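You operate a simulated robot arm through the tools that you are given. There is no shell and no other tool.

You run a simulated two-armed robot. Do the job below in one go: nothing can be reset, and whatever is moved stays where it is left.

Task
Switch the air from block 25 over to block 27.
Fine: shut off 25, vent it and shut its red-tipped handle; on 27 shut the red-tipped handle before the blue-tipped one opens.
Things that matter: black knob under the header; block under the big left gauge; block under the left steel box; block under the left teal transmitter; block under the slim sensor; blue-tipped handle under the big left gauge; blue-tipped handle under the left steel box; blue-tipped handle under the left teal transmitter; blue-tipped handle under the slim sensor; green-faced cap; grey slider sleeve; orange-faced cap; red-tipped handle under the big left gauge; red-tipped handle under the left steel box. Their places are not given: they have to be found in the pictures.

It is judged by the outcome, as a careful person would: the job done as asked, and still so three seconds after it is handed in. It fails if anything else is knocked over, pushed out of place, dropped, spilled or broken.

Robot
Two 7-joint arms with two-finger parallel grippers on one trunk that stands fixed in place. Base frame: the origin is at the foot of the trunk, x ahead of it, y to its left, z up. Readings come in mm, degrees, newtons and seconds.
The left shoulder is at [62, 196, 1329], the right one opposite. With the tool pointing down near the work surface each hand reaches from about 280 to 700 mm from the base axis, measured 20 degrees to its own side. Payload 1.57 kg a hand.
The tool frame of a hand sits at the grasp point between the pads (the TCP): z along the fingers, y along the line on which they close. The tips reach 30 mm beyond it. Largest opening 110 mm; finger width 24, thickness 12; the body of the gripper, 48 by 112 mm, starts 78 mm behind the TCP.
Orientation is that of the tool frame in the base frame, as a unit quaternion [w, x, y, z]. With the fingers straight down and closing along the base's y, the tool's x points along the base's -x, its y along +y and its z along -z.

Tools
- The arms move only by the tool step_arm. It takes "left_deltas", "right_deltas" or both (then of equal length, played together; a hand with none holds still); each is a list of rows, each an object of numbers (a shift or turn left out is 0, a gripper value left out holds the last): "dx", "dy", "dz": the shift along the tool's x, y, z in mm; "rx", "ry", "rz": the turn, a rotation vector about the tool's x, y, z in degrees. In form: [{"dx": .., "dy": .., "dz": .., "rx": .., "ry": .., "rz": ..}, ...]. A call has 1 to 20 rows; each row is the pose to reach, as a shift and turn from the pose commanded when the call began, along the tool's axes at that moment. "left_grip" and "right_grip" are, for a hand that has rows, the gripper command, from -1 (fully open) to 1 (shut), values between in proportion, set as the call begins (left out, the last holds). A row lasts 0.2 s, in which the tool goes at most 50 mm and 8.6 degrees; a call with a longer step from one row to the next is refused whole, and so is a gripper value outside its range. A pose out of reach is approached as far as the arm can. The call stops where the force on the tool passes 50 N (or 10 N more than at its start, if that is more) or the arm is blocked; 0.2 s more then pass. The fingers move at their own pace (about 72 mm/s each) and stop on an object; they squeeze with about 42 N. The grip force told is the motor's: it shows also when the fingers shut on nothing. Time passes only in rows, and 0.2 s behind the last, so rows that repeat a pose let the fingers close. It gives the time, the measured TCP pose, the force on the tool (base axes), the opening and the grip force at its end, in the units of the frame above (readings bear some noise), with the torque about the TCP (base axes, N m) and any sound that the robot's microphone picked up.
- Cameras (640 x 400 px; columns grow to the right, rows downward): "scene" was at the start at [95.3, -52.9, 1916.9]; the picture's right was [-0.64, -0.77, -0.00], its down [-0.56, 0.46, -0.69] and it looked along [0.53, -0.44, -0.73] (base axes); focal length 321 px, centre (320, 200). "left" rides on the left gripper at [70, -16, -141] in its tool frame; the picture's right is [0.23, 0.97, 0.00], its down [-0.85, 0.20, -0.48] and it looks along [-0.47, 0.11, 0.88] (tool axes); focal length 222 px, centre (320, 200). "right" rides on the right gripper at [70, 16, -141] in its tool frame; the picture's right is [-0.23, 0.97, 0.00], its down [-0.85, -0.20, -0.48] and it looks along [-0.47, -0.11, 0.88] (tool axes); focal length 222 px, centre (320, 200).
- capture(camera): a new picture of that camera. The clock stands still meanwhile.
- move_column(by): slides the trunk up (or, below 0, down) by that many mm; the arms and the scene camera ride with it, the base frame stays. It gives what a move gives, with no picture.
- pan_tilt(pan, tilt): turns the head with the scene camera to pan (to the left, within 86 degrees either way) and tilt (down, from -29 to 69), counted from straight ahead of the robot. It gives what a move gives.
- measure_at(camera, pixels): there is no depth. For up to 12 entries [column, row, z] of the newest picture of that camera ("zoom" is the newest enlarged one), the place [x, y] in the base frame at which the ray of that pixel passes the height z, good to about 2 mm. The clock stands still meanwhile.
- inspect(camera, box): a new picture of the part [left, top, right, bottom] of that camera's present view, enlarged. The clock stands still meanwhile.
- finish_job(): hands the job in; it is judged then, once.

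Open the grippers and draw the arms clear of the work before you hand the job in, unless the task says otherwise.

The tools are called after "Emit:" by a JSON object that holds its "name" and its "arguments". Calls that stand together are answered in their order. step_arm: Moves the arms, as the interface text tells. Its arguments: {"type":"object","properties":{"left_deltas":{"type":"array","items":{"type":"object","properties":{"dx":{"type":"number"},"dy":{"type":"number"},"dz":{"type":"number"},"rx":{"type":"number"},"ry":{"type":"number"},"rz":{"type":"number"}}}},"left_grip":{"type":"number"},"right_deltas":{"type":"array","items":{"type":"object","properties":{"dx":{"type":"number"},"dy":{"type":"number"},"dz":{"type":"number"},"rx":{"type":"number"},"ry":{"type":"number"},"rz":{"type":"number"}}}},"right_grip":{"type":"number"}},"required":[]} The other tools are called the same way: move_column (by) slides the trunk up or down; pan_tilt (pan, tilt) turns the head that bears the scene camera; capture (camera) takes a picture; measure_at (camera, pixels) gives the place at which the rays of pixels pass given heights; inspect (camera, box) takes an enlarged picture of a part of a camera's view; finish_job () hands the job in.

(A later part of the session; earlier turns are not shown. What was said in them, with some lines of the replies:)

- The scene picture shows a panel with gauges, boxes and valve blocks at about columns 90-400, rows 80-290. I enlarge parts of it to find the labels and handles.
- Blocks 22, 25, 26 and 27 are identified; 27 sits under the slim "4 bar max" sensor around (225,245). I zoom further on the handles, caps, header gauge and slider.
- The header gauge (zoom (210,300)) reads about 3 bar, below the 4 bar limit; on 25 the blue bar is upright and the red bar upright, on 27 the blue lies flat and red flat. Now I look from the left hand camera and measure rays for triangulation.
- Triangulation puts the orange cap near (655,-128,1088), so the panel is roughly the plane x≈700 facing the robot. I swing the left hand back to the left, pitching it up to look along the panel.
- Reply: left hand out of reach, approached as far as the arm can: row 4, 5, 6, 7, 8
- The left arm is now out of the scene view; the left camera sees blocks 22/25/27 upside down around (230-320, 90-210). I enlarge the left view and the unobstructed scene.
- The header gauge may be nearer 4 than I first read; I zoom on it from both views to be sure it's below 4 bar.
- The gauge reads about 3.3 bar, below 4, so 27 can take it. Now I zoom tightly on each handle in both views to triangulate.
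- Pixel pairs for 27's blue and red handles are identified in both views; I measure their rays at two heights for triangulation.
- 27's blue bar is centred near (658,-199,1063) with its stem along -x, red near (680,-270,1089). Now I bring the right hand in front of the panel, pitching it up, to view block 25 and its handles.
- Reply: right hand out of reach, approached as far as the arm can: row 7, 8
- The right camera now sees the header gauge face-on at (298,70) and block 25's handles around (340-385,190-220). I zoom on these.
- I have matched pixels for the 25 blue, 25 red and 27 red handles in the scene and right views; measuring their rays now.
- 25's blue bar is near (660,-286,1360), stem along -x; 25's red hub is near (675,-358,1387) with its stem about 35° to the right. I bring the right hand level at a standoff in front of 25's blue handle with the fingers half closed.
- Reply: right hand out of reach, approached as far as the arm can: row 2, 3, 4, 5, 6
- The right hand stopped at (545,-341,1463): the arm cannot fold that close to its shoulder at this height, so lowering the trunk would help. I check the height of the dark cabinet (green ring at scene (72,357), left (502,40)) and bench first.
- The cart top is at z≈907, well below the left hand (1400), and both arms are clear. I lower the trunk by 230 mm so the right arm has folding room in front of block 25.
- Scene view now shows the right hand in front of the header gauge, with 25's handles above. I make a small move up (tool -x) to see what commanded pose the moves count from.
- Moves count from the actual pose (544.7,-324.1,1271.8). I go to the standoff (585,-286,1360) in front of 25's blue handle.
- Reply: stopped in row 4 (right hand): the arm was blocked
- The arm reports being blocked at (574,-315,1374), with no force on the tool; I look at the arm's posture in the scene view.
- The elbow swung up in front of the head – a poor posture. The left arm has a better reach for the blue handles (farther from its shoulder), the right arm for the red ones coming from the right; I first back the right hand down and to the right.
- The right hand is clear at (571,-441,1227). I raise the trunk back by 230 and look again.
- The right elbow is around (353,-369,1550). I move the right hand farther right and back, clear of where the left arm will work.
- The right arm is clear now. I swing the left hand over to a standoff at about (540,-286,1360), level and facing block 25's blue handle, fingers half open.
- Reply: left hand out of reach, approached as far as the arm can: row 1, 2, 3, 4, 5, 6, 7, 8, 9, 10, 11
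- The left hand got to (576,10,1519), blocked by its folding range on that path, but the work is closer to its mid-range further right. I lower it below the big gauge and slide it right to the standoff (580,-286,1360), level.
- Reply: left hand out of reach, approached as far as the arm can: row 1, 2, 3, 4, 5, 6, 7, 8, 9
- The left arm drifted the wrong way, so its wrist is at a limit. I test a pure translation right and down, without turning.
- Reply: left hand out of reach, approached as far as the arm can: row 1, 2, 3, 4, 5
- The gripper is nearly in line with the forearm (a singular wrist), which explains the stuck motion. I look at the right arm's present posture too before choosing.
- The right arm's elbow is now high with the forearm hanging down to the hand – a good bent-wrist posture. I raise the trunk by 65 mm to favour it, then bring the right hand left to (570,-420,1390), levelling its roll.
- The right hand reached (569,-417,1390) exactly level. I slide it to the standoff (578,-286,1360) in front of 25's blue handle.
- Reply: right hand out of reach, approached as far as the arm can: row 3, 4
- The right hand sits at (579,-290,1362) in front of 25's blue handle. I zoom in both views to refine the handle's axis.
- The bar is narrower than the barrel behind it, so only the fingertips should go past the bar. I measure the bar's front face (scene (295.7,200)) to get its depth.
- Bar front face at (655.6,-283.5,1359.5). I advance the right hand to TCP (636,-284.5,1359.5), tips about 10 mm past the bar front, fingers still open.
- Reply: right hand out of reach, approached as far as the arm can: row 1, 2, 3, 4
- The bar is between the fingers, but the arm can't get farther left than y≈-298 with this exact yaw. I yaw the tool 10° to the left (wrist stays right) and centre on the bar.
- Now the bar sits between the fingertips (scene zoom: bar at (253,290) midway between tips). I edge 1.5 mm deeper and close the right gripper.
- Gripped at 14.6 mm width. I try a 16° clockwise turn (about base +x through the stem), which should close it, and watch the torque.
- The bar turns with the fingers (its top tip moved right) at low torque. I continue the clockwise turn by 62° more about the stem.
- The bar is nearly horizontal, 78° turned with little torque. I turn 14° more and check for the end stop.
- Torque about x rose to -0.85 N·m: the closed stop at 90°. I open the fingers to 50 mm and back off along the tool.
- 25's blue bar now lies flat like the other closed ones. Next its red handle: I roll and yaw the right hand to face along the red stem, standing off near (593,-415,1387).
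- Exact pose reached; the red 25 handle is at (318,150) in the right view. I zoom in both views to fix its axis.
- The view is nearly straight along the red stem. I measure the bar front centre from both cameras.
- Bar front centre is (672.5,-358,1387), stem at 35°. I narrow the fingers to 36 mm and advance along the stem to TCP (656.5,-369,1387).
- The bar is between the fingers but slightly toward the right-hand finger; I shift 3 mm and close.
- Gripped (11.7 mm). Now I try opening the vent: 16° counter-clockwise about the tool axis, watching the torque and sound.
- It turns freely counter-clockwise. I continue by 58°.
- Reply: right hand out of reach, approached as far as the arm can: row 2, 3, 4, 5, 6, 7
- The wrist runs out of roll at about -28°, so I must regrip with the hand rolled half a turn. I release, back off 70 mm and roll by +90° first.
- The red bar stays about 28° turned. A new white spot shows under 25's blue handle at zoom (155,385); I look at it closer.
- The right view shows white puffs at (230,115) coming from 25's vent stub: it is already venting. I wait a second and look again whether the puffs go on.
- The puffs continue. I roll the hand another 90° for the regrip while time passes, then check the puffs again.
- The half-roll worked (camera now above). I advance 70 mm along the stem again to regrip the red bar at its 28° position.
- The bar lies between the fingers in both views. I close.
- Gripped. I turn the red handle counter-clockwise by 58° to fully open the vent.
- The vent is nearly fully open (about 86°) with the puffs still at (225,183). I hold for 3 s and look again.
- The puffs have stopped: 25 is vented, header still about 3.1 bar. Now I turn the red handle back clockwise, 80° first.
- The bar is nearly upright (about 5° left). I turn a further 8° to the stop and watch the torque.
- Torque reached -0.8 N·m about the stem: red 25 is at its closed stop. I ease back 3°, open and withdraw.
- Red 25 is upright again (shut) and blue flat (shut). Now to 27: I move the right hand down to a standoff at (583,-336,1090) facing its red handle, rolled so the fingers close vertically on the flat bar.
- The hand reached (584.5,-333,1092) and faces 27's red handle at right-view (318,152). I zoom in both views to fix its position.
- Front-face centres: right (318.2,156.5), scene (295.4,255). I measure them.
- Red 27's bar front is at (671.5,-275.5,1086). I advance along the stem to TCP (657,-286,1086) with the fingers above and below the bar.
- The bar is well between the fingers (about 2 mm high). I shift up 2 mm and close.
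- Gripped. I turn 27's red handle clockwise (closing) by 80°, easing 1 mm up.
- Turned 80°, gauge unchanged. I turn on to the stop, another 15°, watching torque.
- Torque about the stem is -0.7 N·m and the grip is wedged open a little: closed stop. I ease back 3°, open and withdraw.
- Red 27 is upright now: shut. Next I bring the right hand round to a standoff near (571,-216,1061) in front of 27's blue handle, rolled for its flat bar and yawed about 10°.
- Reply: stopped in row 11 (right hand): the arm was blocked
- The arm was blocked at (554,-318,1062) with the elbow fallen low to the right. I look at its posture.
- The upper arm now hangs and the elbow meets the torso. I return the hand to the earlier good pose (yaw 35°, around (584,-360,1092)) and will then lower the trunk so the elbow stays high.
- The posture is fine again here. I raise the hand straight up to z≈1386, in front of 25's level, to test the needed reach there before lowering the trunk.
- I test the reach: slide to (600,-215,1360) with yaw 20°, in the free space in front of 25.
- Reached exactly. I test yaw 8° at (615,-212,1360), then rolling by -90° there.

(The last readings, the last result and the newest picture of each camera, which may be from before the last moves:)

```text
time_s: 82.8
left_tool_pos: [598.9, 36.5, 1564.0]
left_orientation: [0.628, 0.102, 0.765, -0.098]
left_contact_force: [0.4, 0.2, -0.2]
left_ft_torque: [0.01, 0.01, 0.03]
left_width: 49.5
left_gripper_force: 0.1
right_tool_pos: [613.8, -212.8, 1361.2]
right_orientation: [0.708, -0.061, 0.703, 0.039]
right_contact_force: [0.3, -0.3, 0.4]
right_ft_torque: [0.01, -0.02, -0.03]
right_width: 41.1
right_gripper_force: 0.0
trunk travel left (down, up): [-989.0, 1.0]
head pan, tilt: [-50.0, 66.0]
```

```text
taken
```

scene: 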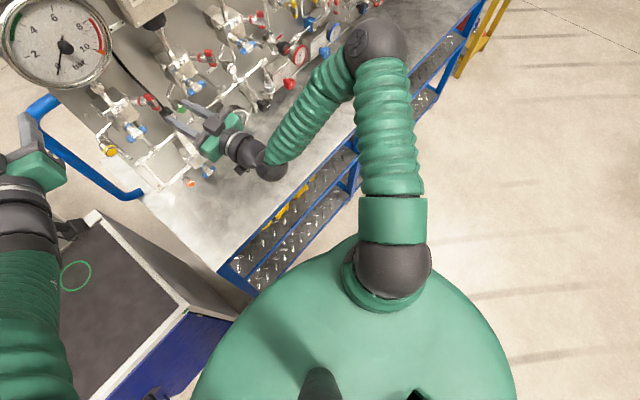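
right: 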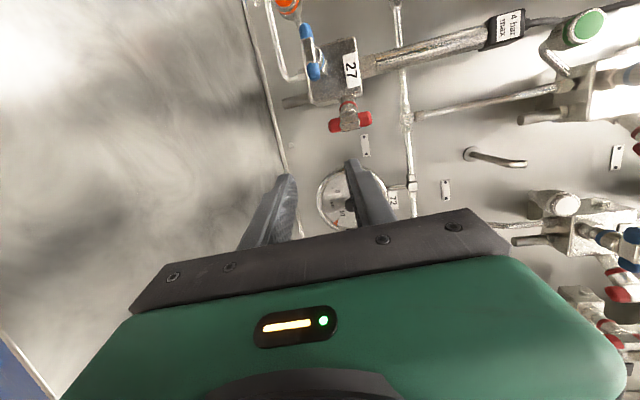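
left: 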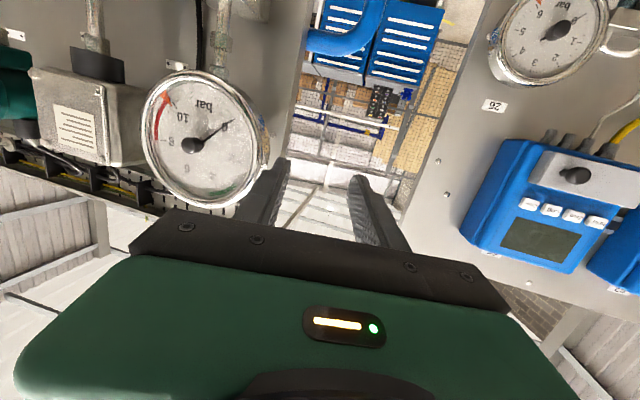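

Both rolls are reachable at this height relative to the shoulder, so I'll use the same geometry 299 mm lower. First I roll back to +90°, back the right hand off 35 mm, and draw the left hand back from the blue rail.

Emit:
{"name": "step_arm", "arguments": {"right_deltas": [{"dz": -12, "rz": 8.4}, {"dz": -24, "rz": 16.8}, {"dz": -35, "rz": 25.2}, {"dz": -35, "rz": 33.6}, {"dz": -35, "rz": 42}, {"dz": -35, "rz": 50.4}, {"dz": -35, "rz": 58.8}, {"dz": -35, "rz": 67.2}, {"dz": -35, "rz": 75.6}, {"dz": -35, "rz": 84}, {"dz": -35, "rz": 92}], "left_deltas": [{"dx": 3, "dy": 1.5, "dz": -15}, {"dx": 6, "dy": 3, "dz": -30}, {"dx": 9, "dy": 4.5, "dz": -45}, {"dx": 12, "dy": 6, "dz": -60}, {"dx": 15, "dy": 7.5, "dz": -75}, {"dx": 18, "dy": 9, "dz": -90}, {"dx": 21, "dy": 10.5, "dz": -105}, {"dx": 24, "dy": 12, "dz": -120}, {"dx": 27, "dy": 13.5, "dz": -135}, {"dx": 30, "dy": 15, "dz": -150}, {"dx": 30.4, "dy": 15.5, "dz": -157.8}]}}

Emit:
{"name": "pan_tilt", "arguments": {"pan": -20, "tilt": 60}}

Emit:
{"name": "capture", "arguments": {"camera": "scene"}}

```text
time_s: 85.2
left_tool_pos: [492.7, 87.0, 1578.0]
left_orientation: [0.629, 0.103, 0.764, -0.098]
left_contact_force: [-0.2, -0.3, -0.1]
left_ft_torque: [-0.01, 0.0, 0.0]
left_width: 49.4
left_gripper_force: 0.1
left hand out of reach, approached as far as the arm can: row 8, 9, 10, 11
right_tool_pos: [579.2, -215.9, 1360.7]
right_orientation: [0.462, 0.465, 0.53, 0.538]
right_contact_force: [0.5, 0.5, -0.2]
right_ft_torque: [-0.02, 0.01, 0.01]
right_width: 41.4
right_gripper_force: 0.1
trunk travel left (down, up): [-989.0, 1.0]
head pan, tilt: [-50.0, 66.0]
```

```text
time_s: 86.1
left_tool_pos: [493.4, 86.5, 1578.8]
left_orientation: [0.628, 0.102, 0.765, -0.097]
left_contact_force: [-0.2, -0.1, 0.1]
left_ft_torque: [-0.01, -0.01, 0.02]
left_width: 49.3
left_gripper_force: 0.1
right_tool_pos: [579.3, -215.7, 1360.6]
right_orientation: [0.463, 0.464, 0.531, 0.537]
right_contact_force: [0.0, 0.0, 0.1]
right_ft_torque: [0.03, 0.0, 0.0]
right_width: 41.5
right_gripper_force: 0.1
trunk travel left (down, up): [-989.0, 1.0]
head pan, tilt: [-20.0, 60.0]
```

```text
taken
```

scene: 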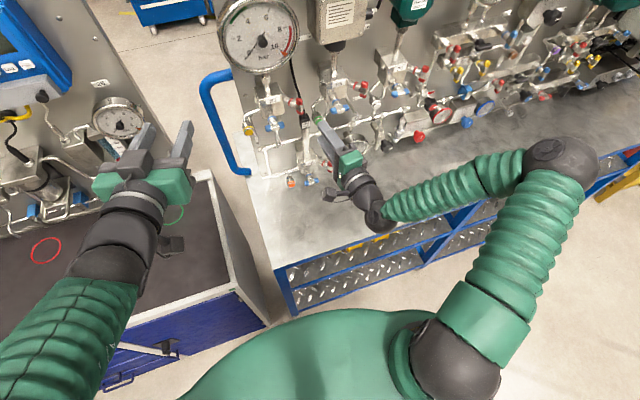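

The right hand waits at (579,-216,1361). I check the bench height from its front-left corner (now at about (277,268)) before lowering the trunk.

Emit:
{"name": "inspect", "arguments": {"camera": "scene", "box": [240, 230, 340, 310]}}

Emit:
{"name": "measure_at", "arguments": {"camera": "scene", "pixels": [[278, 268, 800], [278, 268, 900], [278, 268, 1000], [247, 181, 900], [247, 181, 1000]]}}

```text
5.00 times, centred on (290, 270) of scene
```

zoom: 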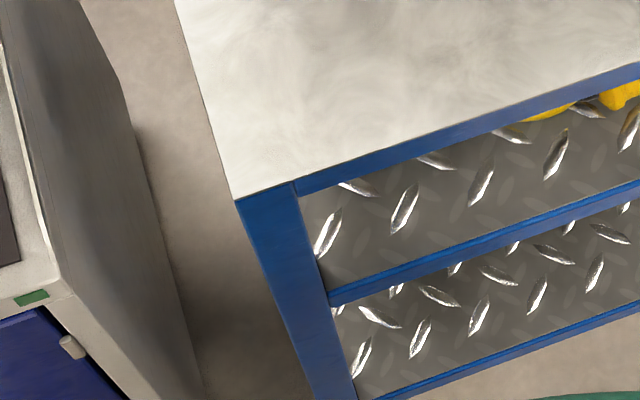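

```text
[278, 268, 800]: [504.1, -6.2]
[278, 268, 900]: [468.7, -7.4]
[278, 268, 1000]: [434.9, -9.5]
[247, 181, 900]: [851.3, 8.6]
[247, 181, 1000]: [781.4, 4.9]
```

The panel foot lies at about z≈985, so with roll 0 the hand's camera would hang too near the bench at block 27. I test whether roll 270° is reachable here, so that the turn goes 270°→180° with the camera on top.

Emit:
{"name": "step_arm", "arguments": {"right_deltas": [{"rz": 8.4}, {"rz": 16.8}, {"rz": 25.2}, {"rz": 33.6}, {"rz": 42}, {"rz": 50.4}, {"rz": 58.8}, {"rz": 67.2}, {"rz": 75.6}, {"rz": 84}, {"rz": 90}]}}

Emit:
{"name": "step_arm", "arguments": {"right_deltas": [{"rz": 8.4}, {"rz": 16.8}, {"rz": 25.2}, {"rz": 33.6}, {"rz": 42}, {"rz": 50.4}, {"rz": 58.8}, {"rz": 67.2}, {"rz": 75.6}, {"rz": 84}, {"rz": 90}]}}

Emit:
{"name": "capture", "arguments": {"camera": "scene"}}

```text
time_s: 88.5
left_tool_pos: [493.1, 85.5, 1579.0]
left_orientation: [0.629, 0.103, 0.765, -0.098]
left_contact_force: [-0.3, -0.2, 0.2]
left_ft_torque: [0.0, -0.01, 0.03]
left_width: 49.4
left_gripper_force: 0.1
right_tool_pos: [580.1, -215.8, 1360.9]
right_orientation: [-0.052, 0.704, 0.046, 0.707]
right_contact_force: [-0.3, -0.2, -0.1]
right_ft_torque: [0.03, 0.02, 0.01]
right_width: 41.4
right_gripper_force: 0.1
trunk travel left (down, up): [-989.0, 1.0]
head pan, tilt: [-20.0, 60.0]
```

```text
time_s: 90.8
left_tool_pos: [492.9, 85.9, 1579.0]
left_orientation: [0.629, 0.103, 0.765, -0.098]
left_contact_force: [-0.2, -0.5, -0.1]
left_ft_torque: [0.0, 0.02, 0.03]
left_width: 49.6
left_gripper_force: 0.0
right_tool_pos: [577.1, -241.7, 1357.9]
right_orientation: [-0.449, 0.608, -0.385, 0.53]
right_contact_force: [0.2, 0.6, -0.4]
right_ft_torque: [-0.01, 0.0, -0.02]
right_width: 41.3
right_gripper_force: 0.2
trunk travel left (down, up): [-989.0, 1.0]
head pan, tilt: [-20.0, 60.0]
stopped in row 11 (right hand): the arm was blocked; the commanded pose is now the measured one
```

```text
taken
```

scene: 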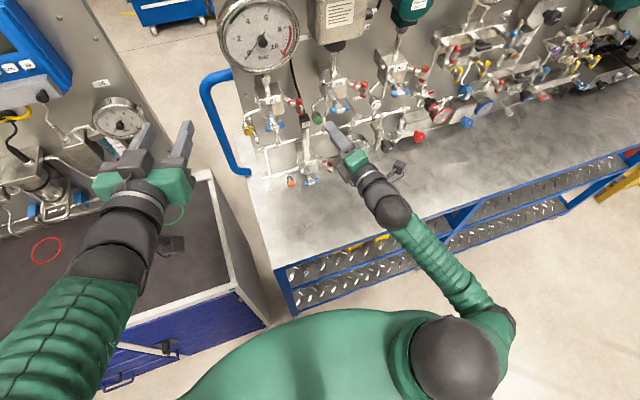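

Roll 180° is fine but near 250° the elbow drops and blocks. I'll do the turn in two grips instead (90°→45°, then 225°→180°); first I roll back to 180° at (580,-216,1361).

Emit:
{"name": "step_arm", "arguments": {"right_deltas": [{"dx": -2.7, "dy": -1.2, "dz": 0.7, "rx": 0.2, "ry": 0.2, "rz": -8}, {"dx": -5.4, "dy": -2.4, "dz": 1.4, "rx": 0.3, "ry": 0.4, "rz": -16}, {"dx": -8, "dy": -3.6, "dz": 2.1, "rx": 0.5, "ry": 0.7, "rz": -24}, {"dx": -10.7, "dy": -4.8, "dz": 2.9, "rx": 0.7, "ry": 0.9, "rz": -32}, {"dx": -13.4, "dy": -6, "dz": 3.6, "rx": 0.8, "ry": 1.1, "rz": -40}, {"dx": -16, "dy": -7.1, "dz": 4.3, "rx": 1, "ry": 1.3, "rz": -48}, {"dx": -18.8, "dy": -8.3, "dz": 5, "rx": 1.2, "ry": 1.6, "rz": -56}, {"dx": -21.5, "dy": -9.5, "dz": 5.8, "rx": 1.3, "ry": 1.8, "rz": -64}, {"dx": -24.2, "dy": -10.7, "dz": 6.5, "rx": 1.5, "ry": 2, "rz": -72}]}}

Emit:
{"name": "capture", "arguments": {"camera": "scene"}}

```text
time_s: 92.8
left_tool_pos: [493.9, 85.2, 1579.1]
left_orientation: [0.628, 0.102, 0.765, -0.097]
left_contact_force: [-0.1, -0.4, 0.0]
left_ft_torque: [0.0, -0.02, 0.0]
left_width: 49.1
left_gripper_force: 0.1
right_tool_pos: [579.0, -212.8, 1361.0]
right_orientation: [-0.055, 0.704, 0.042, 0.706]
right_contact_force: [0.3, 0.3, -0.6]
right_ft_torque: [0.02, 0.0, 0.04]
right_width: 41.4
right_gripper_force: 0.0
trunk travel left (down, up): [-989.0, 1.0]
head pan, tilt: [-20.0, 60.0]
```

```text
taken
```

scene: 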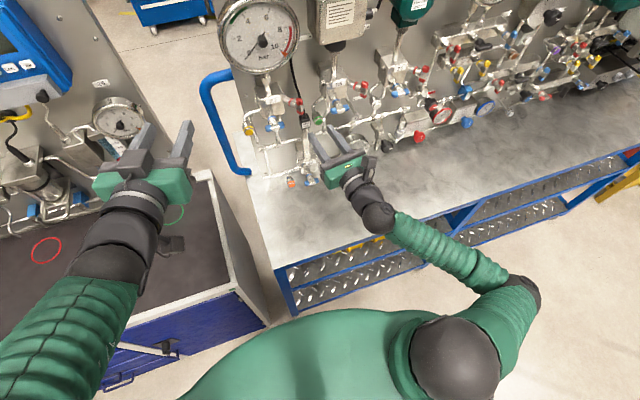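

Good, back at roll 180°. Now roll to 90° and see that the elbow comes up again.

Emit:
{"name": "step_arm", "arguments": {"right_deltas": [{"rz": -8.4}, {"rz": -16.8}, {"rz": -25.2}, {"rz": -33.6}, {"rz": -42}, {"rz": -50.4}, {"rz": -58.8}, {"rz": -67.2}, {"rz": -75.6}, {"rz": -84}, {"rz": -90}]}}

Emit:
{"name": "capture", "arguments": {"camera": "scene"}}

```text
time_s: 95.2
left_tool_pos: [492.8, 86.2, 1578.0]
left_orientation: [0.628, 0.102, 0.765, -0.098]
left_contact_force: [-0.8, 0.4, 0.8]
left_ft_torque: [-0.01, -0.04, 0.03]
left_width: 49.4
left_gripper_force: 0.0
right_tool_pos: [579.4, -212.3, 1361.1]
right_orientation: [0.462, 0.467, 0.528, 0.538]
right_contact_force: [-0.3, -0.2, -0.2]
right_ft_torque: [0.0, 0.02, -0.03]
right_width: 41.4
right_gripper_force: 0.0
trunk travel left (down, up): [-989.0, 1.0]
head pan, tilt: [-20.0, 60.0]
```

```text
taken
```

scene: 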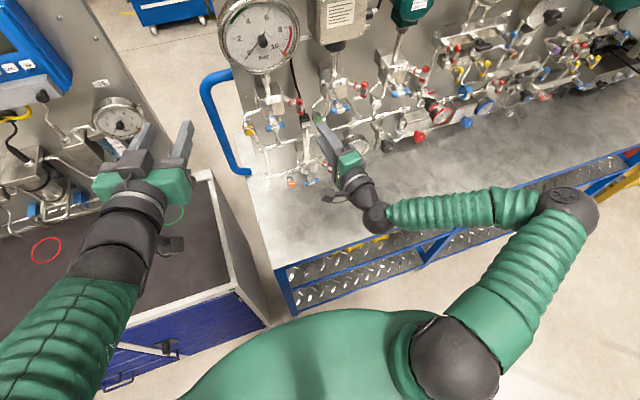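

The elbow is up at about z 1540, so lowering is safe. I lower the trunk by 300 mm, bringing the hand in front of 27's blue handle.

Emit:
{"name": "move_column", "arguments": {"by": -300}}

Emit:
{"name": "pan_tilt", "arguments": {"pan": -20, "tilt": 45}}

Emit:
{"name": "capture", "arguments": {"camera": "scene"}}

Emit:
{"name": "capture", "arguments": {"camera": "right"}}

```text
time_s: 98.2
left_tool_pos: [493.8, 87.2, 1279.1]
left_orientation: [0.628, 0.102, 0.765, -0.097]
left_contact_force: [0.2, -0.1, -0.4]
left_ft_torque: [0.0, 0.01, 0.0]
left_width: 49.6
left_gripper_force: 0.1
right_tool_pos: [579.9, -212.5, 1060.2]
right_orientation: [0.46, 0.467, 0.529, 0.539]
right_contact_force: [-0.5, -0.8, 0.4]
right_ft_torque: [0.01, -0.02, -0.01]
right_width: 41.3
right_gripper_force: 0.2
trunk travel left (down, up): [-689.0, 301.0]
head pan, tilt: [-20.0, 60.0]
```

```text
time_s: 98.9
left_tool_pos: [493.8, 86.4, 1278.6]
left_orientation: [0.628, 0.103, 0.765, -0.098]
left_contact_force: [-1.1, 0.0, 0.1]
left_ft_torque: [0.01, 0.02, 0.01]
left_width: 49.5
left_gripper_force: 0.0
right_tool_pos: [579.5, -213.3, 1060.7]
right_orientation: [0.46, 0.468, 0.529, 0.538]
right_contact_force: [0.2, 0.1, 0.3]
right_ft_torque: [-0.01, -0.02, 0.03]
right_width: 41.3
right_gripper_force: 0.0
trunk travel left (down, up): [-689.0, 301.0]
head pan, tilt: [-20.0, 45.0]
```

```text
taken
```

scene: 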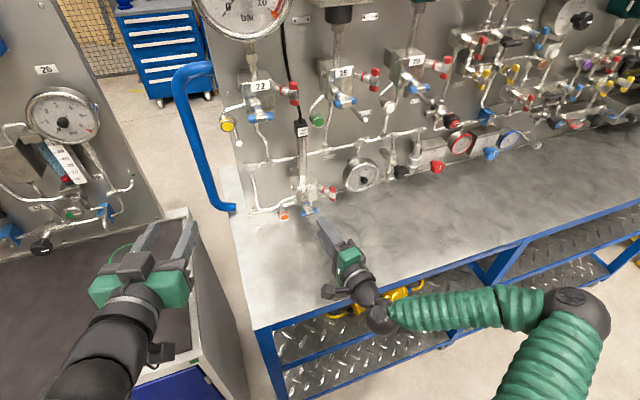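

```text
taken
```

right: 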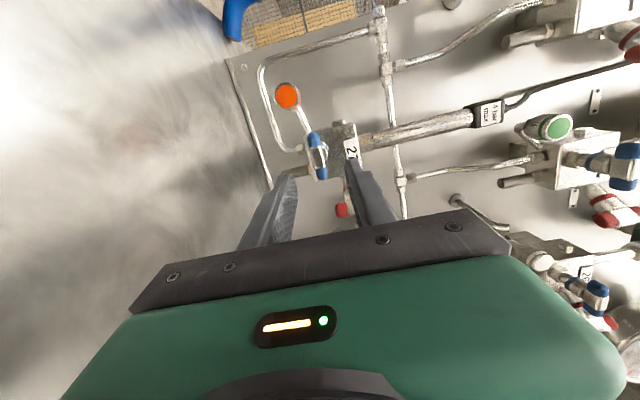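

The hand faces 27's blue handle (right view (317,155)). I zoom in both views and check its position and the bench clearance.

Emit:
{"name": "inspect", "arguments": {"camera": "right", "box": [280, 115, 360, 185]}}

Emit:
{"name": "inspect", "arguments": {"camera": "scene", "box": [270, 175, 350, 240]}}

```text
5.71 times, centred on (320, 150) of right
```

zoom: 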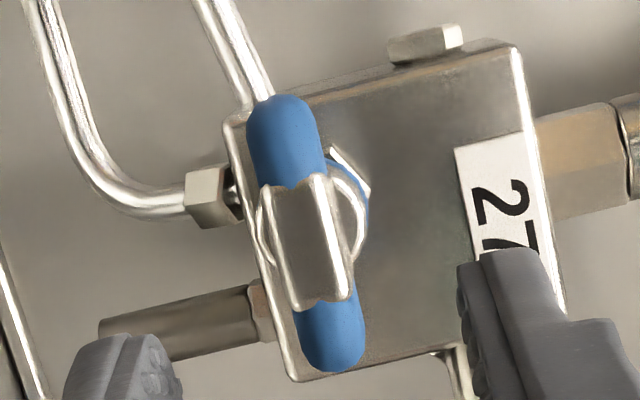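

```text
6.15 times, centred on (310, 208) of scene
```

zoom: 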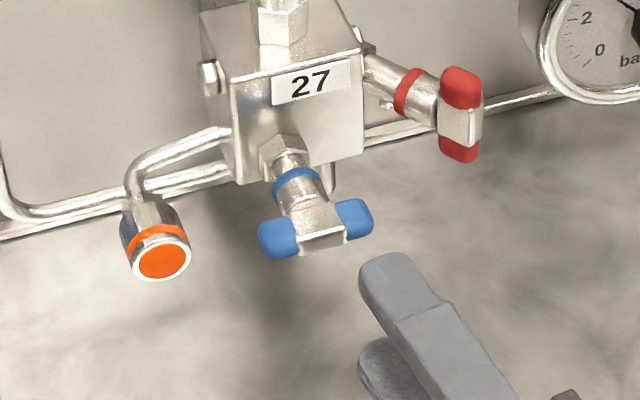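

Front centres: right (318.8,157.9), scene (310,214.3). Measuring.

Emit:
{"name": "measure_at", "arguments": {"camera": "scene", "pixels": [[310, 214.3, 1050], [310, 214.3, 1070], [306.5, 206.5, 1050], [306.5, 206.5, 1070]]}}

Emit:
{"name": "measure_at", "arguments": {"camera": "right", "pixels": [[318.8, 157.9, 1050], [318.8, 157.9, 1060]]}}

```text
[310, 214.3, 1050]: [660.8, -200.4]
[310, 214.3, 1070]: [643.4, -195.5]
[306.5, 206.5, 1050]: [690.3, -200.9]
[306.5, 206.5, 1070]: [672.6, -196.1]
```

```text
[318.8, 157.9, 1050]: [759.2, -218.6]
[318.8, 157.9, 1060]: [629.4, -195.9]
```

27's blue bar front is at (653.7,-199.3,1058.5). I advance to TCP (635,-203,1058.7).

Emit:
{"name": "step_arm", "arguments": {"right_deltas": [{"dx": 2.4, "dy": -2.2, "dz": 20}, {"dx": 2.4, "dy": -2.2, "dz": 40}, {"dx": 2.4, "dy": -2.2, "dz": 56}, {"dx": 2.4, "dy": -2.2, "dz": 56}]}}

Emit:
{"name": "inspect", "arguments": {"camera": "right", "box": [250, 100, 390, 220]}}

Emit:
{"name": "inspect", "arguments": {"camera": "scene", "box": [270, 175, 350, 240]}}

```text
time_s: 99.9
left_tool_pos: [491.7, 86.8, 1278.5]
left_orientation: [0.628, 0.103, 0.765, -0.098]
left_contact_force: [-0.1, -0.5, 0.7]
left_ft_torque: [-0.03, 0.02, -0.05]
left_width: 49.7
left_gripper_force: 0.1
right_tool_pos: [634.4, -204.4, 1058.2]
right_orientation: [0.461, 0.467, 0.529, 0.538]
right_contact_force: [0.5, 0.3, 0.0]
right_ft_torque: [0.01, 0.01, -0.02]
right_width: 41.4
right_gripper_force: 0.0
trunk travel left (down, up): [-689.0, 301.0]
head pan, tilt: [-20.0, 45.0]
```

```text
3.33 times, centred on (320, 160) of right
```

zoom: 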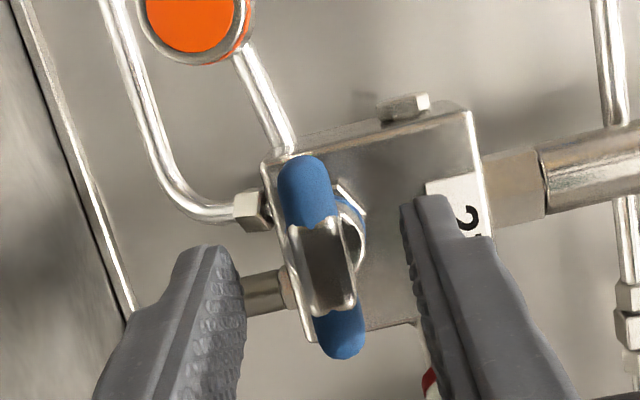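

```text
6.15 times, centred on (310, 208) of scene
```

zoom: 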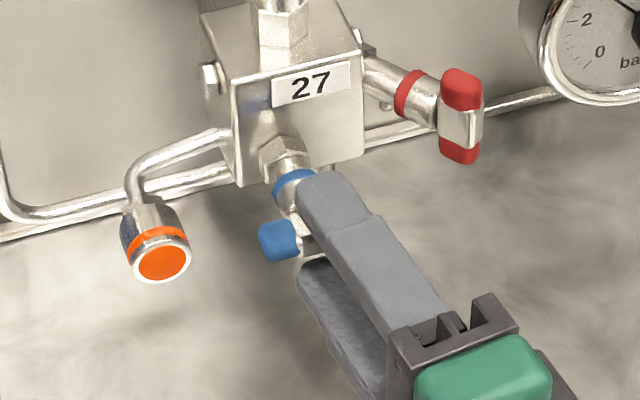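

The bar is centred between the fingers. I close.

Emit:
{"name": "step_arm", "arguments": {"right_deltas": [{"dz": 1}, {"dz": 1}, {"dz": 1}, {"dz": 1}], "right_grip": 1}}

Emit:
{"name": "inspect", "arguments": {"camera": "right", "box": [250, 100, 390, 220]}}

```text
time_s: 100.9
left_tool_pos: [492.5, 85.9, 1279.4]
left_orientation: [0.628, 0.103, 0.765, -0.098]
left_contact_force: [-0.2, -0.2, -0.5]
left_ft_torque: [-0.03, -0.04, -0.01]
left_width: 49.7
left_gripper_force: 0.0
right_tool_pos: [635.9, -204.3, 1057.6]
right_orientation: [0.462, 0.468, 0.527, 0.539]
right_contact_force: [4.5, -1.1, 8.4]
right_ft_torque: [-0.79, 0.11, 0.09]
right_width: 12.1
right_gripper_force: 29.7
trunk travel left (down, up): [-689.0, 301.0]
head pan, tilt: [-20.0, 45.0]
```

```text
3.33 times, centred on (320, 160) of right
```

zoom: 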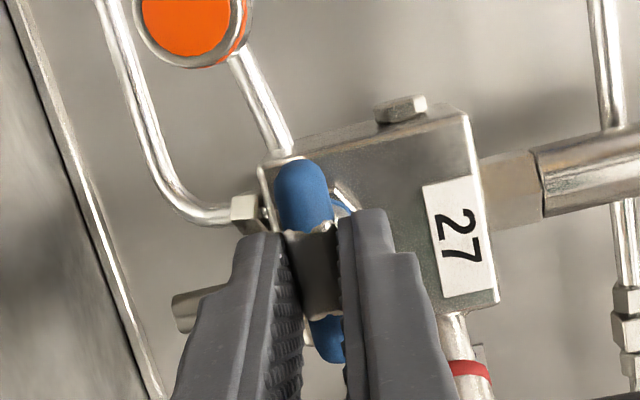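

Gripped. I turn 27's blue handle counter-clockwise (opening) about its stem by 48°.

Emit:
{"name": "step_arm", "arguments": {"right_deltas": [{"dy": 0.6, "rx": 1.1, "rz": -7.9}, {"dy": 1.3, "rx": 2.2, "rz": -15.8}, {"dy": 1.9, "rx": 3.3, "rz": -23.8}, {"dx": 0.2, "dy": 2.5, "rx": 4.4, "rz": -31.7}, {"dx": 0.4, "dy": 3.1, "rx": 5.5, "rz": -39.6}, {"dx": 0.7, "dy": 3.7, "rx": 6.6, "rz": -47.5}]}}

Emit:
{"name": "capture", "arguments": {"camera": "scene"}}

Emit:
{"name": "inspect", "arguments": {"camera": "scene", "box": [270, 155, 390, 250]}}

```text
time_s: 102.3
left_tool_pos: [493.4, 86.4, 1277.7]
left_orientation: [0.628, 0.103, 0.765, -0.098]
left_contact_force: [-1.0, 0.1, -0.7]
left_ft_torque: [-0.03, -0.05, 0.01]
left_width: 49.7
left_gripper_force: 0.1
right_tool_pos: [636.2, -202.0, 1062.3]
right_orientation: [0.612, 0.241, 0.701, 0.275]
right_contact_force: [4.9, -2.8, 8.6]
right_ft_torque: [0.05, -0.44, -0.43]
right_width: 11.9
right_gripper_force: 29.5
trunk travel left (down, up): [-689.0, 301.0]
head pan, tilt: [-20.0, 45.0]
```

```text
taken
```

scene: 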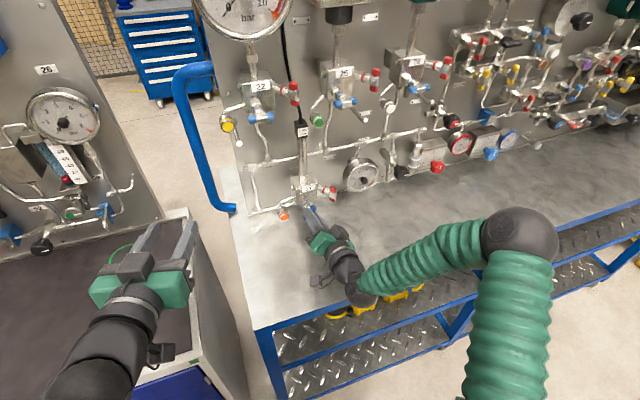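

```text
4.21 times, centred on (330, 202) of scene
```

zoom: 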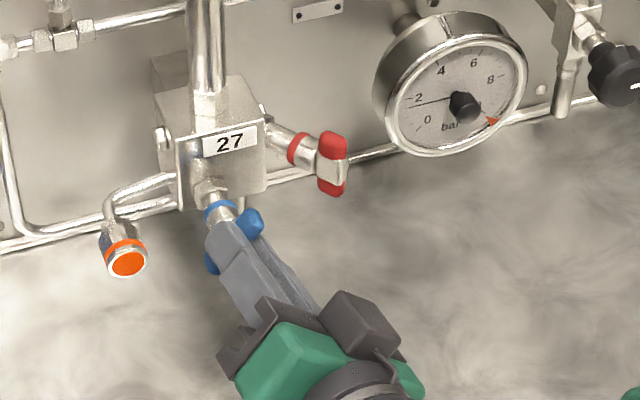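

Turned 48°; the header gauge dipped to about 2 bar as 27 takes air. I hold for 1 s and look for any leak or recovery.

Emit:
{"name": "step_arm", "arguments": {"right_deltas": [{"dz": 0}, {"dz": 0}, {"dz": 0}, {"dz": 0}, {"dz": 0}]}}

Emit:
{"name": "inspect", "arguments": {"camera": "scene", "box": [230, 130, 390, 250]}}

Emit:
{"name": "capture", "arguments": {"camera": "right"}}

```text
time_s: 103.5
left_tool_pos: [493.3, 85.4, 1278.1]
left_orientation: [0.628, 0.103, 0.765, -0.098]
left_contact_force: [0.0, -0.2, 0.3]
left_ft_torque: [-0.02, 0.02, 0.0]
left_width: 49.5
left_gripper_force: 0.0
right_tool_pos: [634.9, -202.7, 1061.5]
right_orientation: [0.612, 0.242, 0.7, 0.277]
right_contact_force: [4.0, -2.5, 6.7]
right_ft_torque: [0.0, -0.65, -0.64]
right_width: 12.0
right_gripper_force: 29.2
trunk travel left (down, up): [-689.0, 301.0]
head pan, tilt: [-20.0, 45.0]
```

```text
3.33 times, centred on (310, 190) of scene
```

zoom: 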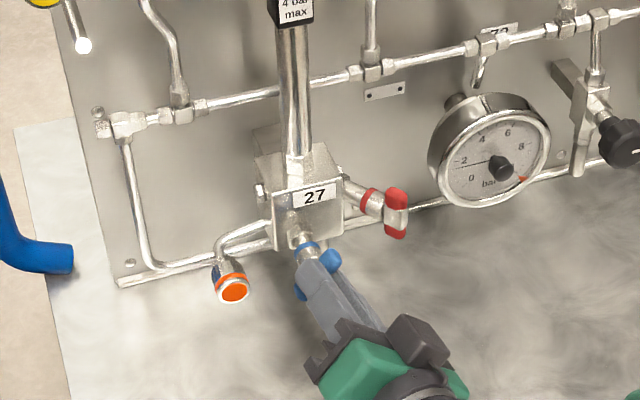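

```text
taken
```

right: 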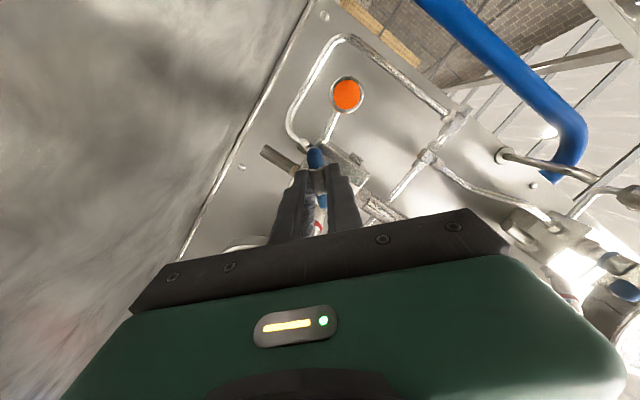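

No leak visible, the gauge steadies near 2 bar. Before turning further I determine the bench height with the corner now near (252,330).

Emit:
{"name": "inspect", "arguments": {"camera": "scene", "box": [215, 295, 295, 355]}}

Emit:
{"name": "measure_at", "arguments": {"camera": "scene", "pixels": [[253, 330, 900], [253, 330, 1000]]}}

Emit:
{"name": "inspect", "arguments": {"camera": "scene", "box": [340, 150, 400, 200]}}

```text
6.67 times, centred on (255, 325) of scene
```

zoom: 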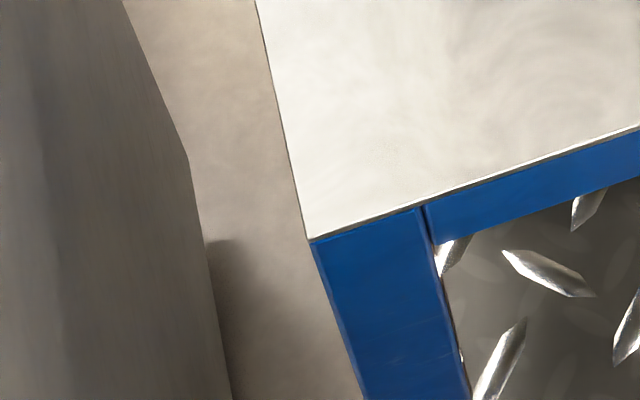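

```text
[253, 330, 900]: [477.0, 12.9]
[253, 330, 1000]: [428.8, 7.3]
```

```text
8.00 times, centred on (370, 175) of scene
```

zoom: 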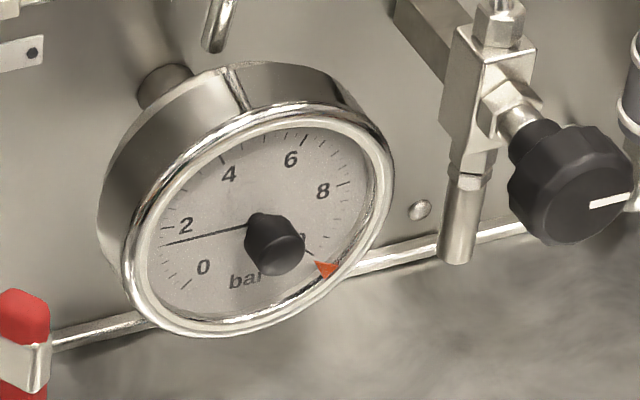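

The bench is at about z 945–985, so the hand camera has room if I also tip the hand down. I continue opening to the upright position, ending with the tool pitched 15° down.

Emit:
{"name": "step_arm", "arguments": {"right_deltas": [{"dx": -0.4, "dy": 0.5, "rx": 0.5, "ry": 1.5, "rz": -7.2}, {"dx": -0.9, "dy": 1.1, "rx": 1, "ry": 3.1, "rz": -14.5}, {"dx": -1.3, "dy": 1.6, "rx": 1.4, "ry": 4.6, "rz": -21.7}, {"dx": -1.7, "dy": 2.2, "rx": 1.9, "ry": 6.1, "rz": -29}]}}

Emit:
{"name": "inspect", "arguments": {"camera": "scene", "box": [260, 150, 400, 260]}}

```text
time_s: 104.5
left_tool_pos: [492.9, 86.0, 1279.5]
left_orientation: [0.628, 0.104, 0.765, -0.099]
left_contact_force: [0.2, 0.6, 0.6]
left_ft_torque: [0.03, 0.0, -0.01]
left_width: 49.6
left_gripper_force: 0.0
right_tool_pos: [635.4, -202.6, 1062.9]
right_orientation: [0.619, 0.052, 0.775, 0.116]
right_contact_force: [-0.4, -3.9, -0.4]
right_ft_torque: [-0.08, -0.57, -0.8]
right_width: 12.5
right_gripper_force: 29.3
trunk travel left (down, up): [-689.0, 301.0]
head pan, tilt: [-20.0, 45.0]
```

```text
3.64 times, centred on (330, 205) of scene
```

zoom: 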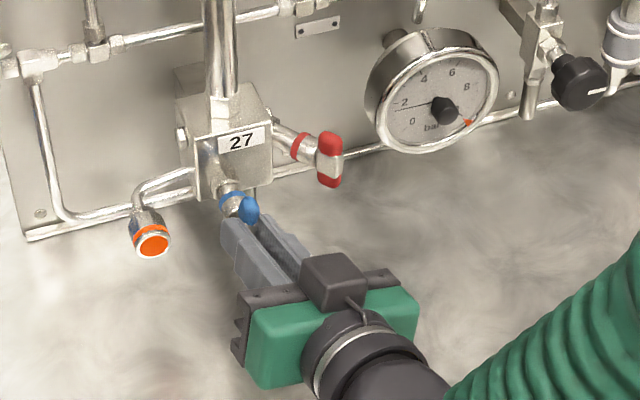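

Going well, no bench contact. I finish the turn to upright.

Emit:
{"name": "step_arm", "arguments": {"right_deltas": [{"dx": -0.4, "dy": 0.5, "rx": 0.5, "ry": 1.5, "rz": -7.2}, {"dx": -0.9, "dy": 1.0, "rx": 1, "ry": 3.1, "rz": -14.5}, {"dx": -0.9, "dy": 1.0, "rx": 1, "ry": 3.1, "rz": -18}]}}

Emit:
{"name": "inspect", "arguments": {"camera": "scene", "box": [260, 150, 400, 260]}}

Emit:
{"name": "inspect", "arguments": {"camera": "right", "box": [250, 100, 390, 220]}}

```text
time_s: 105.3
left_tool_pos: [491.5, 84.4, 1279.0]
left_orientation: [0.628, 0.104, 0.765, -0.098]
left_contact_force: [-0.3, 0.5, -1.2]
left_ft_torque: [0.0, 0.0, -0.03]
left_width: 49.3
left_gripper_force: 0.0
right_tool_pos: [633.9, -201.7, 1066.3]
right_orientation: [0.609, -0.065, 0.79, 0.012]
right_contact_force: [-4.8, -8.1, -1.9]
right_ft_torque: [0.64, 0.99, -0.66]
right_width: 14.6
right_gripper_force: 30.8
trunk travel left (down, up): [-689.0, 301.0]
head pan, tilt: [-20.0, 45.0]
```

```text
3.64 times, centred on (330, 205) of scene
```

zoom: 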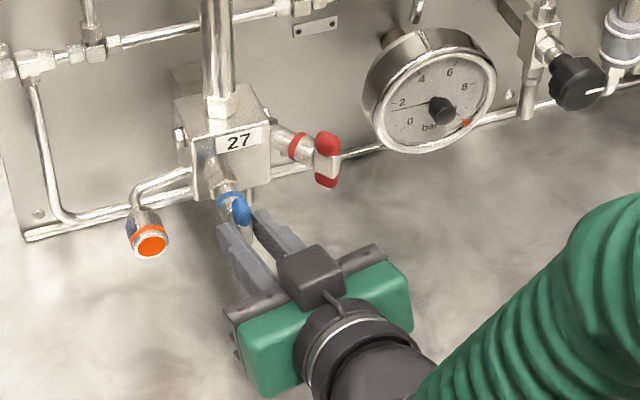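

```text
3.33 times, centred on (320, 160) of right
```

zoom: 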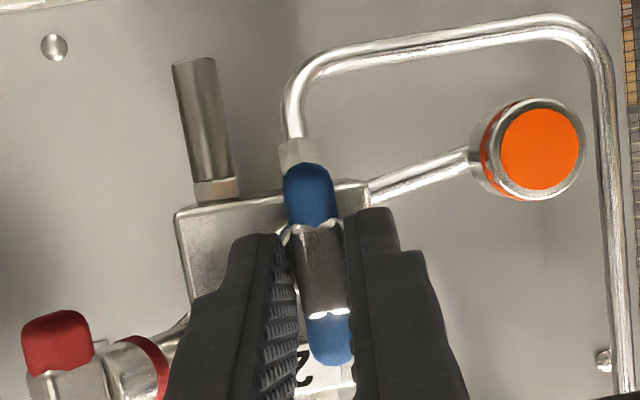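

Torque +0.64 N·m about x and the grip wedging: the open stop, bar upright; no puffs at 27's vent stub. I ease back, open and withdraw.

Emit:
{"name": "step_arm", "arguments": {"right_deltas": [{"rz": 3}, {"rz": 3}, {"rz": 3}, {"dz": -15, "rz": 3}, {"dz": -35, "rz": 3}], "right_grip": 0.25}}

Emit:
{"name": "inspect", "arguments": {"camera": "scene", "box": [250, 145, 400, 250]}}

Emit:
{"name": "inspect", "arguments": {"camera": "scene", "box": [340, 150, 400, 200]}}

Emit:
{"name": "capture", "arguments": {"camera": "right"}}

```text
time_s: 106.5
left_tool_pos: [492.1, 87.2, 1278.9]
left_orientation: [0.629, 0.103, 0.764, -0.099]
left_contact_force: [-0.8, 0.2, 0.4]
left_ft_torque: [-0.02, 0.03, -0.03]
left_width: 49.7
left_gripper_force: 0.1
right_tool_pos: [600.8, -202.0, 1076.9]
right_orientation: [0.609, -0.045, 0.792, 0.027]
right_contact_force: [0.0, -0.6, 0.0]
right_ft_torque: [0.01, -0.01, 0.0]
right_width: 41.3
right_gripper_force: 0.1
trunk travel left (down, up): [-689.0, 301.0]
head pan, tilt: [-20.0, 45.0]
```

```text
3.81 times, centred on (325, 198) of scene
```

zoom: 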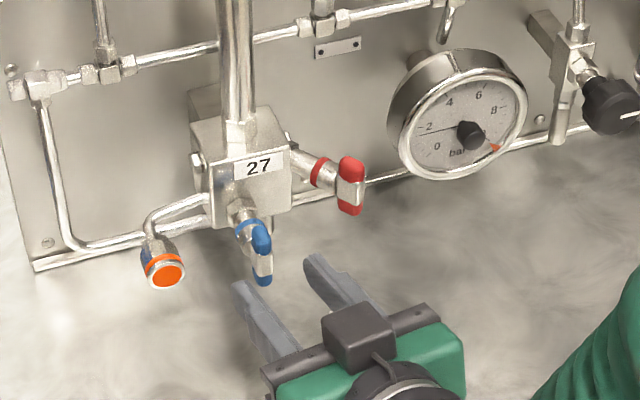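

```text
8.00 times, centred on (370, 175) of scene
```

zoom: 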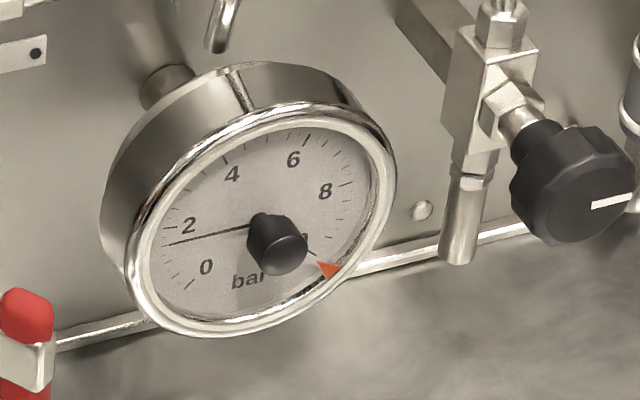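

```text
taken
```

right: 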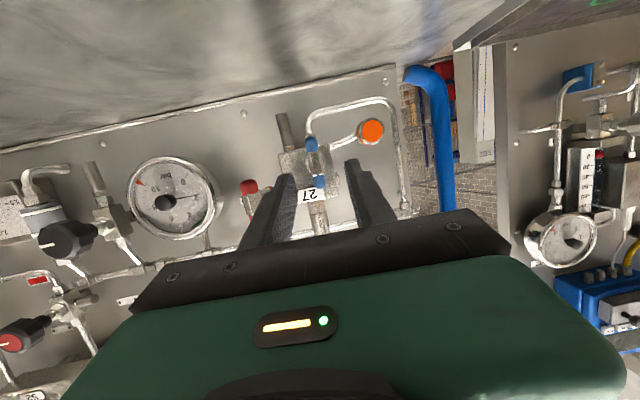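

27's blue is upright (open), red upright (shut). I check the gauge face-on in the right view, and 25's handles again.

Emit:
{"name": "inspect", "arguments": {"camera": "right", "box": [125, 150, 225, 240]}}

Emit:
{"name": "inspect", "arguments": {"camera": "scene", "box": [300, 55, 400, 125]}}

Emit:
{"name": "inspect", "arguments": {"camera": "scene", "box": [380, 110, 460, 185]}}

```text
4.44 times, centred on (175, 195) of right
```

zoom: 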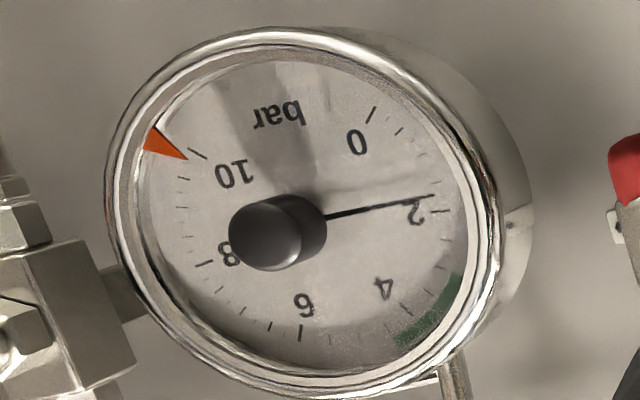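

```text
5.71 times, centred on (350, 90) of scene
```

zoom: 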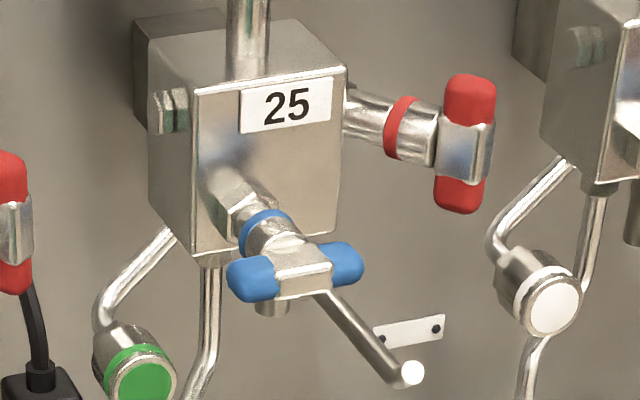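

```text
5.33 times, centred on (420, 148) of scene
```

zoom: 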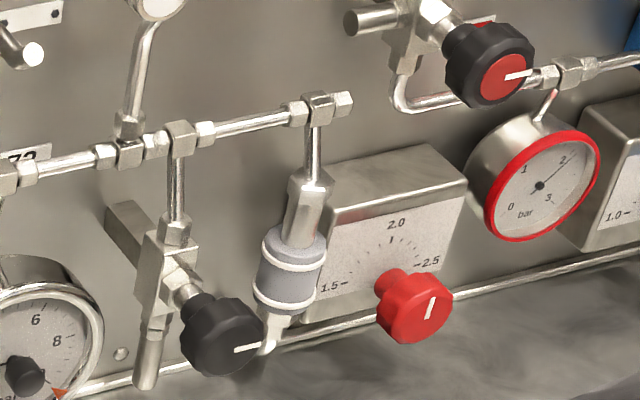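

All states look right; the header reads about 1.9 bar and is steady. I back the right hand farther away and let time pass, then re-read the gauge.

Emit:
{"name": "step_arm", "arguments": {"right_deltas": [{"dz": -15}, {"dz": -30}, {"dz": -40}, {"dz": -40}, {"dz": -40}, {"dz": -40}, {"dz": -40}, {"dz": -40}, {"dz": -40}, {"dz": -40}, {"dz": -40}, {"dz": -40}, {"dz": -40}, {"dz": -40}, {"dz": -40}, {"dz": -40}, {"dz": -40}, {"dz": -40}], "right_grip": 0}}

Emit:
{"name": "inspect", "arguments": {"camera": "scene", "box": [340, 150, 400, 200]}}

Emit:
{"name": "inspect", "arguments": {"camera": "scene", "box": [400, 130, 450, 180]}}

Emit:
{"name": "capture", "arguments": {"camera": "scene"}}

```text
time_s: 110.3
left_tool_pos: [492.3, 86.6, 1279.3]
left_orientation: [0.628, 0.103, 0.765, -0.098]
left_contact_force: [-0.1, 0.1, 0.3]
left_ft_torque: [0.02, -0.01, 0.0]
left_width: 49.7
left_gripper_force: 0.0
right_tool_pos: [564.0, -208.2, 1085.7]
right_orientation: [0.608, -0.047, 0.792, 0.029]
right_contact_force: [0.4, -0.1, -0.6]
right_ft_torque: [0.01, -0.01, 0.01]
right_width: 55.0
right_gripper_force: 0.1
trunk travel left (down, up): [-689.0, 301.0]
head pan, tilt: [-20.0, 45.0]
```

```text
8.00 times, centred on (370, 175) of scene
```

zoom: 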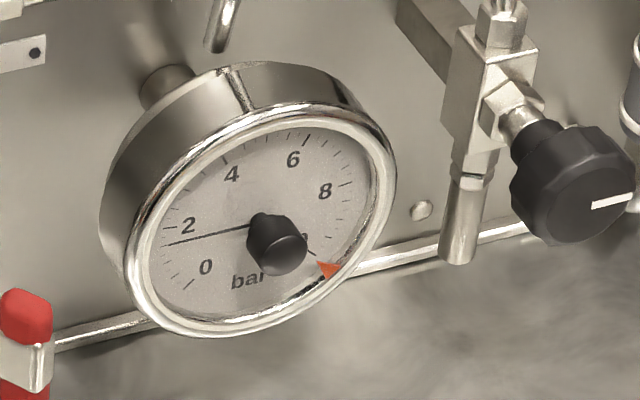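

```text
8.00 times, centred on (425, 155) of scene
```

zoom: 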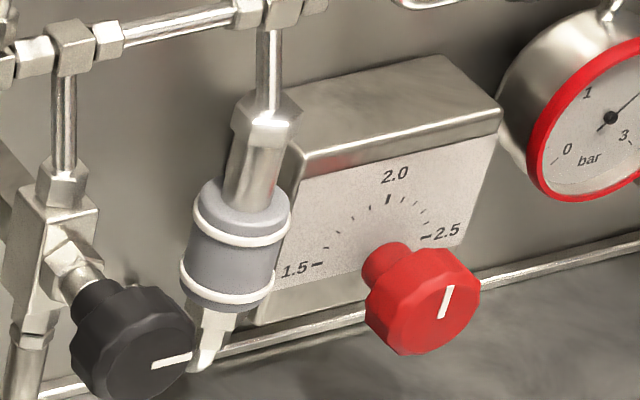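

```text
taken
```

scene: 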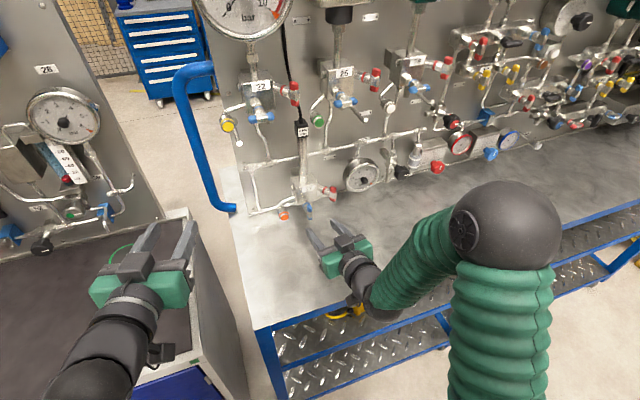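

The gauge holds steady near 1.9 bar, no puffs anywhere, and all four handles stand as required. I raise the trunk and draw the right hand away to the right.

Emit:
{"name": "move_column", "arguments": {"by": 300}}

Emit:
{"name": "step_arm", "arguments": {"right_deltas": [{"dy": -35}, {"dy": -70, "dz": -5}, {"dy": -110, "dz": -15}, {"dy": -150, "dz": -30}, {"dy": -190, "dz": -45}, {"dy": -230, "dz": -60}, {"dy": -270, "dz": -75}, {"dy": -300, "dz": -90}], "right_grip": -1}}

Emit:
{"name": "step_arm", "arguments": {"left_deltas": [{"dz": 0}, {"dz": 0}, {"dz": 0}], "left_grip": -1}}

Emit:
{"name": "pan_tilt", "arguments": {"pan": -30, "tilt": 46}}

Emit:
{"name": "capture", "arguments": {"camera": "scene"}}

Emit:
{"name": "inspect", "arguments": {"camera": "scene", "box": [190, 150, 370, 290]}}

```text
time_s: 113.3
left_tool_pos: [493.2, 87.5, 1578.8]
left_orientation: [0.629, 0.103, 0.764, -0.099]
left_contact_force: [-0.5, -0.4, 0.0]
left_ft_torque: [-0.01, 0.02, -0.01]
left_width: 49.5
left_gripper_force: 0.0
right_tool_pos: [565.1, -207.7, 1385.1]
right_orientation: [0.608, -0.045, 0.792, 0.028]
right_contact_force: [-0.1, 0.0, -0.3]
right_ft_torque: [0.0, -0.02, -0.01]
right_width: 54.9
right_gripper_force: 0.1
trunk travel left (down, up): [-989.0, 1.0]
head pan, tilt: [-20.0, 45.0]
```

```text
time_s: 115.1
left_tool_pos: [493.4, 85.2, 1579.5]
left_orientation: [0.628, 0.102, 0.765, -0.097]
left_contact_force: [-0.4, 0.2, 0.4]
left_ft_torque: [-0.01, 0.02, 0.04]
left_width: 49.6
left_gripper_force: 0.1
right_tool_pos: [509.4, -516.0, 1410.4]
right_orientation: [0.608, -0.045, 0.792, 0.029]
right_contact_force: [-0.1, 0.6, 0.0]
right_ft_torque: [0.0, -0.01, 0.01]
right_width: 110.0
right_gripper_force: 0.1
trunk travel left (down, up): [-989.0, 1.0]
head pan, tilt: [-20.0, 45.0]
```

```text
time_s: 115.9
left_tool_pos: [493.7, 86.0, 1578.7]
left_orientation: [0.629, 0.103, 0.765, -0.098]
left_contact_force: [-0.7, 0.5, -0.4]
left_ft_torque: [0.0, 0.01, 0.02]
left_width: 110.3
left_gripper_force: 0.0
right_tool_pos: [509.1, -516.1, 1411.1]
right_orientation: [0.608, -0.046, 0.792, 0.029]
right_contact_force: [-1.1, 0.3, -0.1]
right_ft_torque: [0.02, -0.02, 0.0]
right_width: 109.9
right_gripper_force: 0.2
trunk travel left (down, up): [-989.0, 1.0]
head pan, tilt: [-20.0, 45.0]
```

```text
time_s: 116.6
left_tool_pos: [493.4, 86.9, 1578.9]
left_orientation: [0.629, 0.102, 0.765, -0.098]
left_contact_force: [0.4, 0.0, -0.3]
left_ft_torque: [0.02, -0.01, 0.02]
left_width: 109.9
left_gripper_force: 0.1
right_tool_pos: [509.6, -515.2, 1411.0]
right_orientation: [0.608, -0.046, 0.792, 0.029]
right_contact_force: [0.7, 0.5, 0.1]
right_ft_torque: [0.01, 0.02, 0.01]
right_width: 110.0
right_gripper_force: 0.0
trunk travel left (down, up): [-989.0, 1.0]
head pan, tilt: [-30.0, 46.0]
```

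```text
taken
```

scene: 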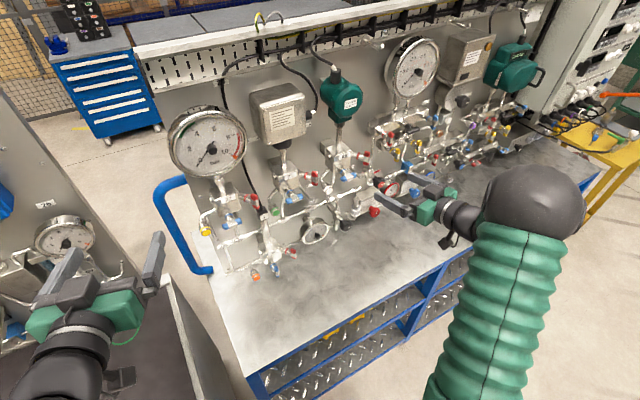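

```text
2.86 times, centred on (280, 220) of scene
```

zoom: 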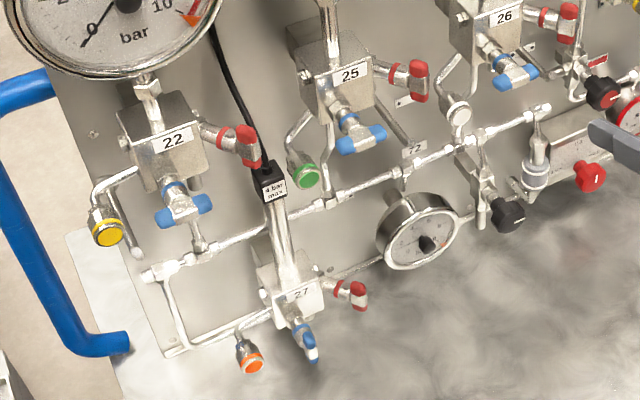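

Final picture: 25 has its blue flat (shut) and red upright (shut, vented). 27 has its red upright (shut) and blue upright (open). Nothing else moved, grippers are open and arms clear, so I hand the job in.

Emit:
{"name": "finish_job", "arguments": {}}

```text
The job is handed in.
```

The air is switched over: block 25 is shut off and vented, and block 27 is open to the header. I've handed the job in; no verdict has come back.

- **Block 25:** I turned the blue-tipped handle to its closed stop, then opened the red-tipped one. Puffs came from the vent stub until it ran out, and I shut the red handle to its stop.
- **Block 27:** I shut the red-tipped handle to its stop first, then opened the blue-tipped one to its open stop. No puffs came from its vent stub.
- **Header pressure:** The gauge read about 3.2 bar before the switch, under the "4 bar max" on 27's slim sensor. It fell to about 1.9 bar when 27 opened and stayed there when I rechecked over the next few seconds. It did not recover while I watched, so the header may not be getting fresh supply.

I left the black knob, the grey slider sleeve, the caps and the other handles alone. Both grippers are open and the arms are drawn clear.
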